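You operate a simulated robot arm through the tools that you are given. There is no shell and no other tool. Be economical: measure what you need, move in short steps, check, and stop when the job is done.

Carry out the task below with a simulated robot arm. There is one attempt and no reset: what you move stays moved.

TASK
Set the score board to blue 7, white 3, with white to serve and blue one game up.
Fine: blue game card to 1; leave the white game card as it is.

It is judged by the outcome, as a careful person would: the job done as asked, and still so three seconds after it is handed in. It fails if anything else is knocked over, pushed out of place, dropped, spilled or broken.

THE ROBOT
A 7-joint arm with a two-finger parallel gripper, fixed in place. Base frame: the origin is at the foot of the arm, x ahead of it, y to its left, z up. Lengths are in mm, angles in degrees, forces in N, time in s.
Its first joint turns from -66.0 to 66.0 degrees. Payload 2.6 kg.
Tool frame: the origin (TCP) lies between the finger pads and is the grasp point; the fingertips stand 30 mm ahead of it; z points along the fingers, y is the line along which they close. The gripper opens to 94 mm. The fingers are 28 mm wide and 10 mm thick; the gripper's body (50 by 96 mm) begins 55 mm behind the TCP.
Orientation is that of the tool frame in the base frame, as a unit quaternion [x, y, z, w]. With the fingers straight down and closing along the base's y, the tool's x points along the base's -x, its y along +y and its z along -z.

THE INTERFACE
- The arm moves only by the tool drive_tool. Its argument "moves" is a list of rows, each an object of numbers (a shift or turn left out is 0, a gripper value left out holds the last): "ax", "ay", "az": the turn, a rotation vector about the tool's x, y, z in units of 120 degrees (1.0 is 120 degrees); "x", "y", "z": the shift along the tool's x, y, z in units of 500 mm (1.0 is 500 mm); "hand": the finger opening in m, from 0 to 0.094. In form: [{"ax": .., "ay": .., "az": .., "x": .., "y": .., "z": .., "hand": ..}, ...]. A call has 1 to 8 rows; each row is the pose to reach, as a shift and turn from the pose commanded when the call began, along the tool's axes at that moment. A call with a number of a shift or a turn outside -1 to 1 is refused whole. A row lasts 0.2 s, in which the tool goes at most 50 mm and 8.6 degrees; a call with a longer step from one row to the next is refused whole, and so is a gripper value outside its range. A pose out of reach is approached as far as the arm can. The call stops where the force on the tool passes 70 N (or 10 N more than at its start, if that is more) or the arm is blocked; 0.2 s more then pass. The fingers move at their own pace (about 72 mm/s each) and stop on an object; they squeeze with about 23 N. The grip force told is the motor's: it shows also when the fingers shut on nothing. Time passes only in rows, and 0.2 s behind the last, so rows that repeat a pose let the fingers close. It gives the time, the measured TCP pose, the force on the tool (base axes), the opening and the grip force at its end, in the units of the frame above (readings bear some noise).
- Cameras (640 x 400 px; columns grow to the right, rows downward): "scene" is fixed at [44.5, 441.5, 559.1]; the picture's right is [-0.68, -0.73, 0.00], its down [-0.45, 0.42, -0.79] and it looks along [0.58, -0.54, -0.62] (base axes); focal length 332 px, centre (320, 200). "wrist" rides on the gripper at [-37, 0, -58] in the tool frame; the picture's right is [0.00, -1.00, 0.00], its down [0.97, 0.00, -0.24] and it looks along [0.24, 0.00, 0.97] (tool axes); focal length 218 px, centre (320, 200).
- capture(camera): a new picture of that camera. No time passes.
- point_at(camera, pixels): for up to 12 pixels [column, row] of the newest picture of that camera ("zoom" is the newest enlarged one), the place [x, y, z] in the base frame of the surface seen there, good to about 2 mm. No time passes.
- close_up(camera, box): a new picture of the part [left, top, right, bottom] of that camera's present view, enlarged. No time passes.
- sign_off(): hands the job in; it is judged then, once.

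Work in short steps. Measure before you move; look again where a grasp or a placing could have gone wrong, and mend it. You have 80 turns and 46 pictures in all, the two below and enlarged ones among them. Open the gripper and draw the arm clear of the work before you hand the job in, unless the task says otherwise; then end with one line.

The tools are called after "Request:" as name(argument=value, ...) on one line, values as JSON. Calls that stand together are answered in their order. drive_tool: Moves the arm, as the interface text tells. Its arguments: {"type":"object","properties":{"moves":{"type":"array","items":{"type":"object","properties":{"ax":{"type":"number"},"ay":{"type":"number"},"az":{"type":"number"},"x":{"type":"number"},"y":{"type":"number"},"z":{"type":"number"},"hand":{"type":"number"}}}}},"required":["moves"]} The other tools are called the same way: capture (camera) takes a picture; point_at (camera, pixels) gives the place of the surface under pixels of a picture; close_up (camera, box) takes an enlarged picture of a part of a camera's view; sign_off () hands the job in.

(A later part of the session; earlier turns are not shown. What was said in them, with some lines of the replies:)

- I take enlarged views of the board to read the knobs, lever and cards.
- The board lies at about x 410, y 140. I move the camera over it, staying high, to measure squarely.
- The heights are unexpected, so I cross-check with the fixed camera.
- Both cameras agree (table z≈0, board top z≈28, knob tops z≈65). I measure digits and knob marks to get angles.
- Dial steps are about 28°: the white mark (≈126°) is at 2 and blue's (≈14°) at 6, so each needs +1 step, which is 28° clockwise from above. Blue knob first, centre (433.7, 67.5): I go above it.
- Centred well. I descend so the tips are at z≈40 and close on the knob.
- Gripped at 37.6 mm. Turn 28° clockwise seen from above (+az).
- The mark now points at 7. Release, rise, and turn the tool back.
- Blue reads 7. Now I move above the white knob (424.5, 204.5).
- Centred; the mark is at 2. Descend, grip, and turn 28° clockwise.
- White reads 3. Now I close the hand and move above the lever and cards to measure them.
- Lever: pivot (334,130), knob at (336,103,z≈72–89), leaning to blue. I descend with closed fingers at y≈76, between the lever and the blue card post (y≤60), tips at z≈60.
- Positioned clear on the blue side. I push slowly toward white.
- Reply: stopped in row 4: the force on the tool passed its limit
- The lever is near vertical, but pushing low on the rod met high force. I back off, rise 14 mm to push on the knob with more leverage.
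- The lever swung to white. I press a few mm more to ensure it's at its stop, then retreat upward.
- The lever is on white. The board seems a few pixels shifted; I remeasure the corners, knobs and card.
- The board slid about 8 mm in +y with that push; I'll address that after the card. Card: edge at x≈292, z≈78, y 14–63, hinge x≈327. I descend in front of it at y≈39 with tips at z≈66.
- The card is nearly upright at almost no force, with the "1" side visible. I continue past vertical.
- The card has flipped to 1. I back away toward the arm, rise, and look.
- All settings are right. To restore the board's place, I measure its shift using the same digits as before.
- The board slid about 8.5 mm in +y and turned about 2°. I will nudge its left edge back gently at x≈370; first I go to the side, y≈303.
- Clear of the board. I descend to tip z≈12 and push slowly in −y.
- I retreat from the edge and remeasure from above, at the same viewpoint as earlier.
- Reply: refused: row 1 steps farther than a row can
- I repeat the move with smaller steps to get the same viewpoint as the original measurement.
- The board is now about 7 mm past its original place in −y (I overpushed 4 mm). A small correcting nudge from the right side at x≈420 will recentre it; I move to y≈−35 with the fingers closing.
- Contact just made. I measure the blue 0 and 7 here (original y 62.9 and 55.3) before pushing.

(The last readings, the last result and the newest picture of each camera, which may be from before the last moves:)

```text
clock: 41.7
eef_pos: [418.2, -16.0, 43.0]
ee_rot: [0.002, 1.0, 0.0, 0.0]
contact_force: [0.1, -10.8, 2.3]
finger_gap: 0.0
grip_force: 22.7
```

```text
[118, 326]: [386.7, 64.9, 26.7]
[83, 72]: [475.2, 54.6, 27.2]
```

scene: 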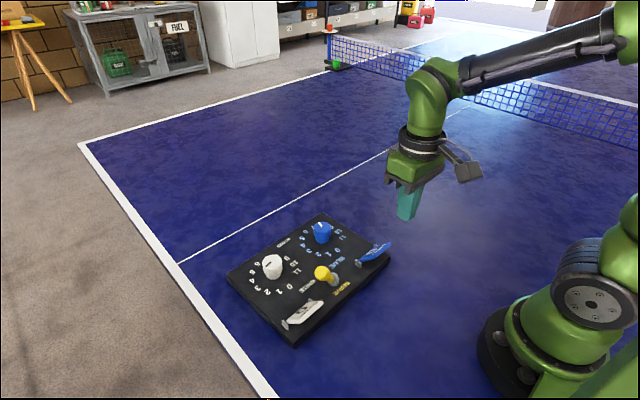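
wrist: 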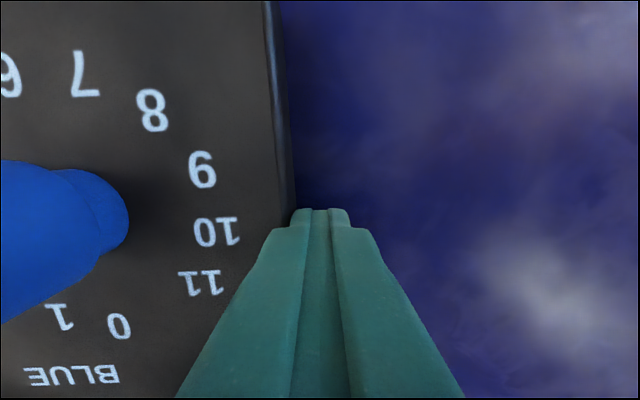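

Digits are back within about 2 mm of their original places. I retreat, rise, open the gripper, and check everything.

Request:
drive_tool(moves=[{"y": -0.03}, {"y": -0.06, "z": -0.06}, {"y": -0.06, "z": -0.15}, {"y": -0.06, "z": -0.24}, {"y": -0.06, "z": -0.33}, {"y": -0.06, "z": -0.42}, {"y": -0.06, "z": -0.51}, {"y": -0.06, "z": -0.6}])

Request:
drive_tool(moves=[{"x": 0.01, "y": 0.09, "hand": 0.094}, {"x": 0.02, "y": 0.18, "hand": 0.094}, {"x": 0.03, "y": 0.27, "hand": 0.094}, {"x": 0.04, "y": 0.36, "hand": 0.094}, {"x": 0.04, "y": 0.376, "hand": 0.094}, {"x": 0.04, "y": 0.376, "hand": 0.094}])

Request:
close_up(camera="wrist", box=[232, 98, 412, 250])

Request:
capture(camera="scene")

```text
clock: 43.5
eef_pos: [417.7, -45.1, 343.9]
ee_rot: [0.001, 1.0, 0.0, -0.001]
contact_force: [0.0, -0.6, 0.1]
finger_gap: 0.0
grip_force: 22.4
```

```text
clock: 44.9
eef_pos: [399.0, 143.6, 341.0]
ee_rot: [0.003, 1.0, 0.0, 0.0]
contact_force: [-0.4, 0.1, 1.1]
finger_gap: 93.8
grip_force: 0.1
```

```text
2.63 times, centred on (322, 174) of wrist
```

zoom: 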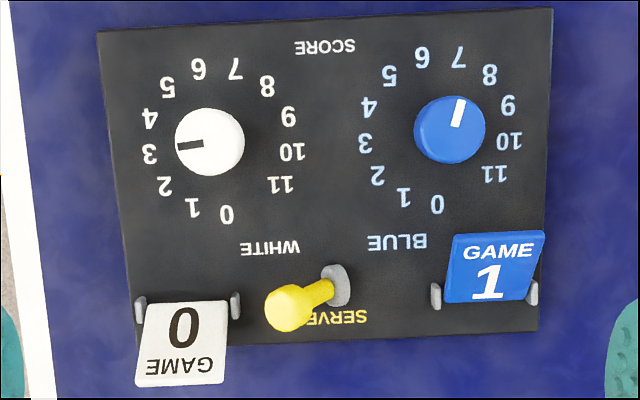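

```text
6 pictures are left
```

scene: 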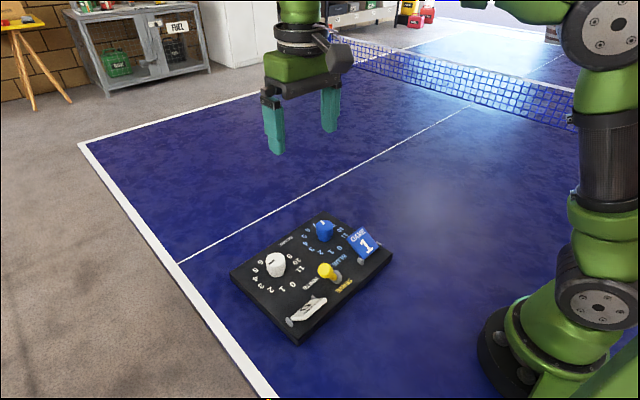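

The board reads blue 7 and white 3, the lever is on white, and the blue card shows 1 with the white card still at 0. The arm is clear and the gripper open.

Request:
sign_off()

```text
The job is handed in.
```

The score board is set to blue 7, white 3, white to serve, with the blue game card at 1 and the white game card still at 0. Pushing the lever slid the board about 8 mm, so I nudged it back. The digits I re-measured are within about 2 mm of their original places.
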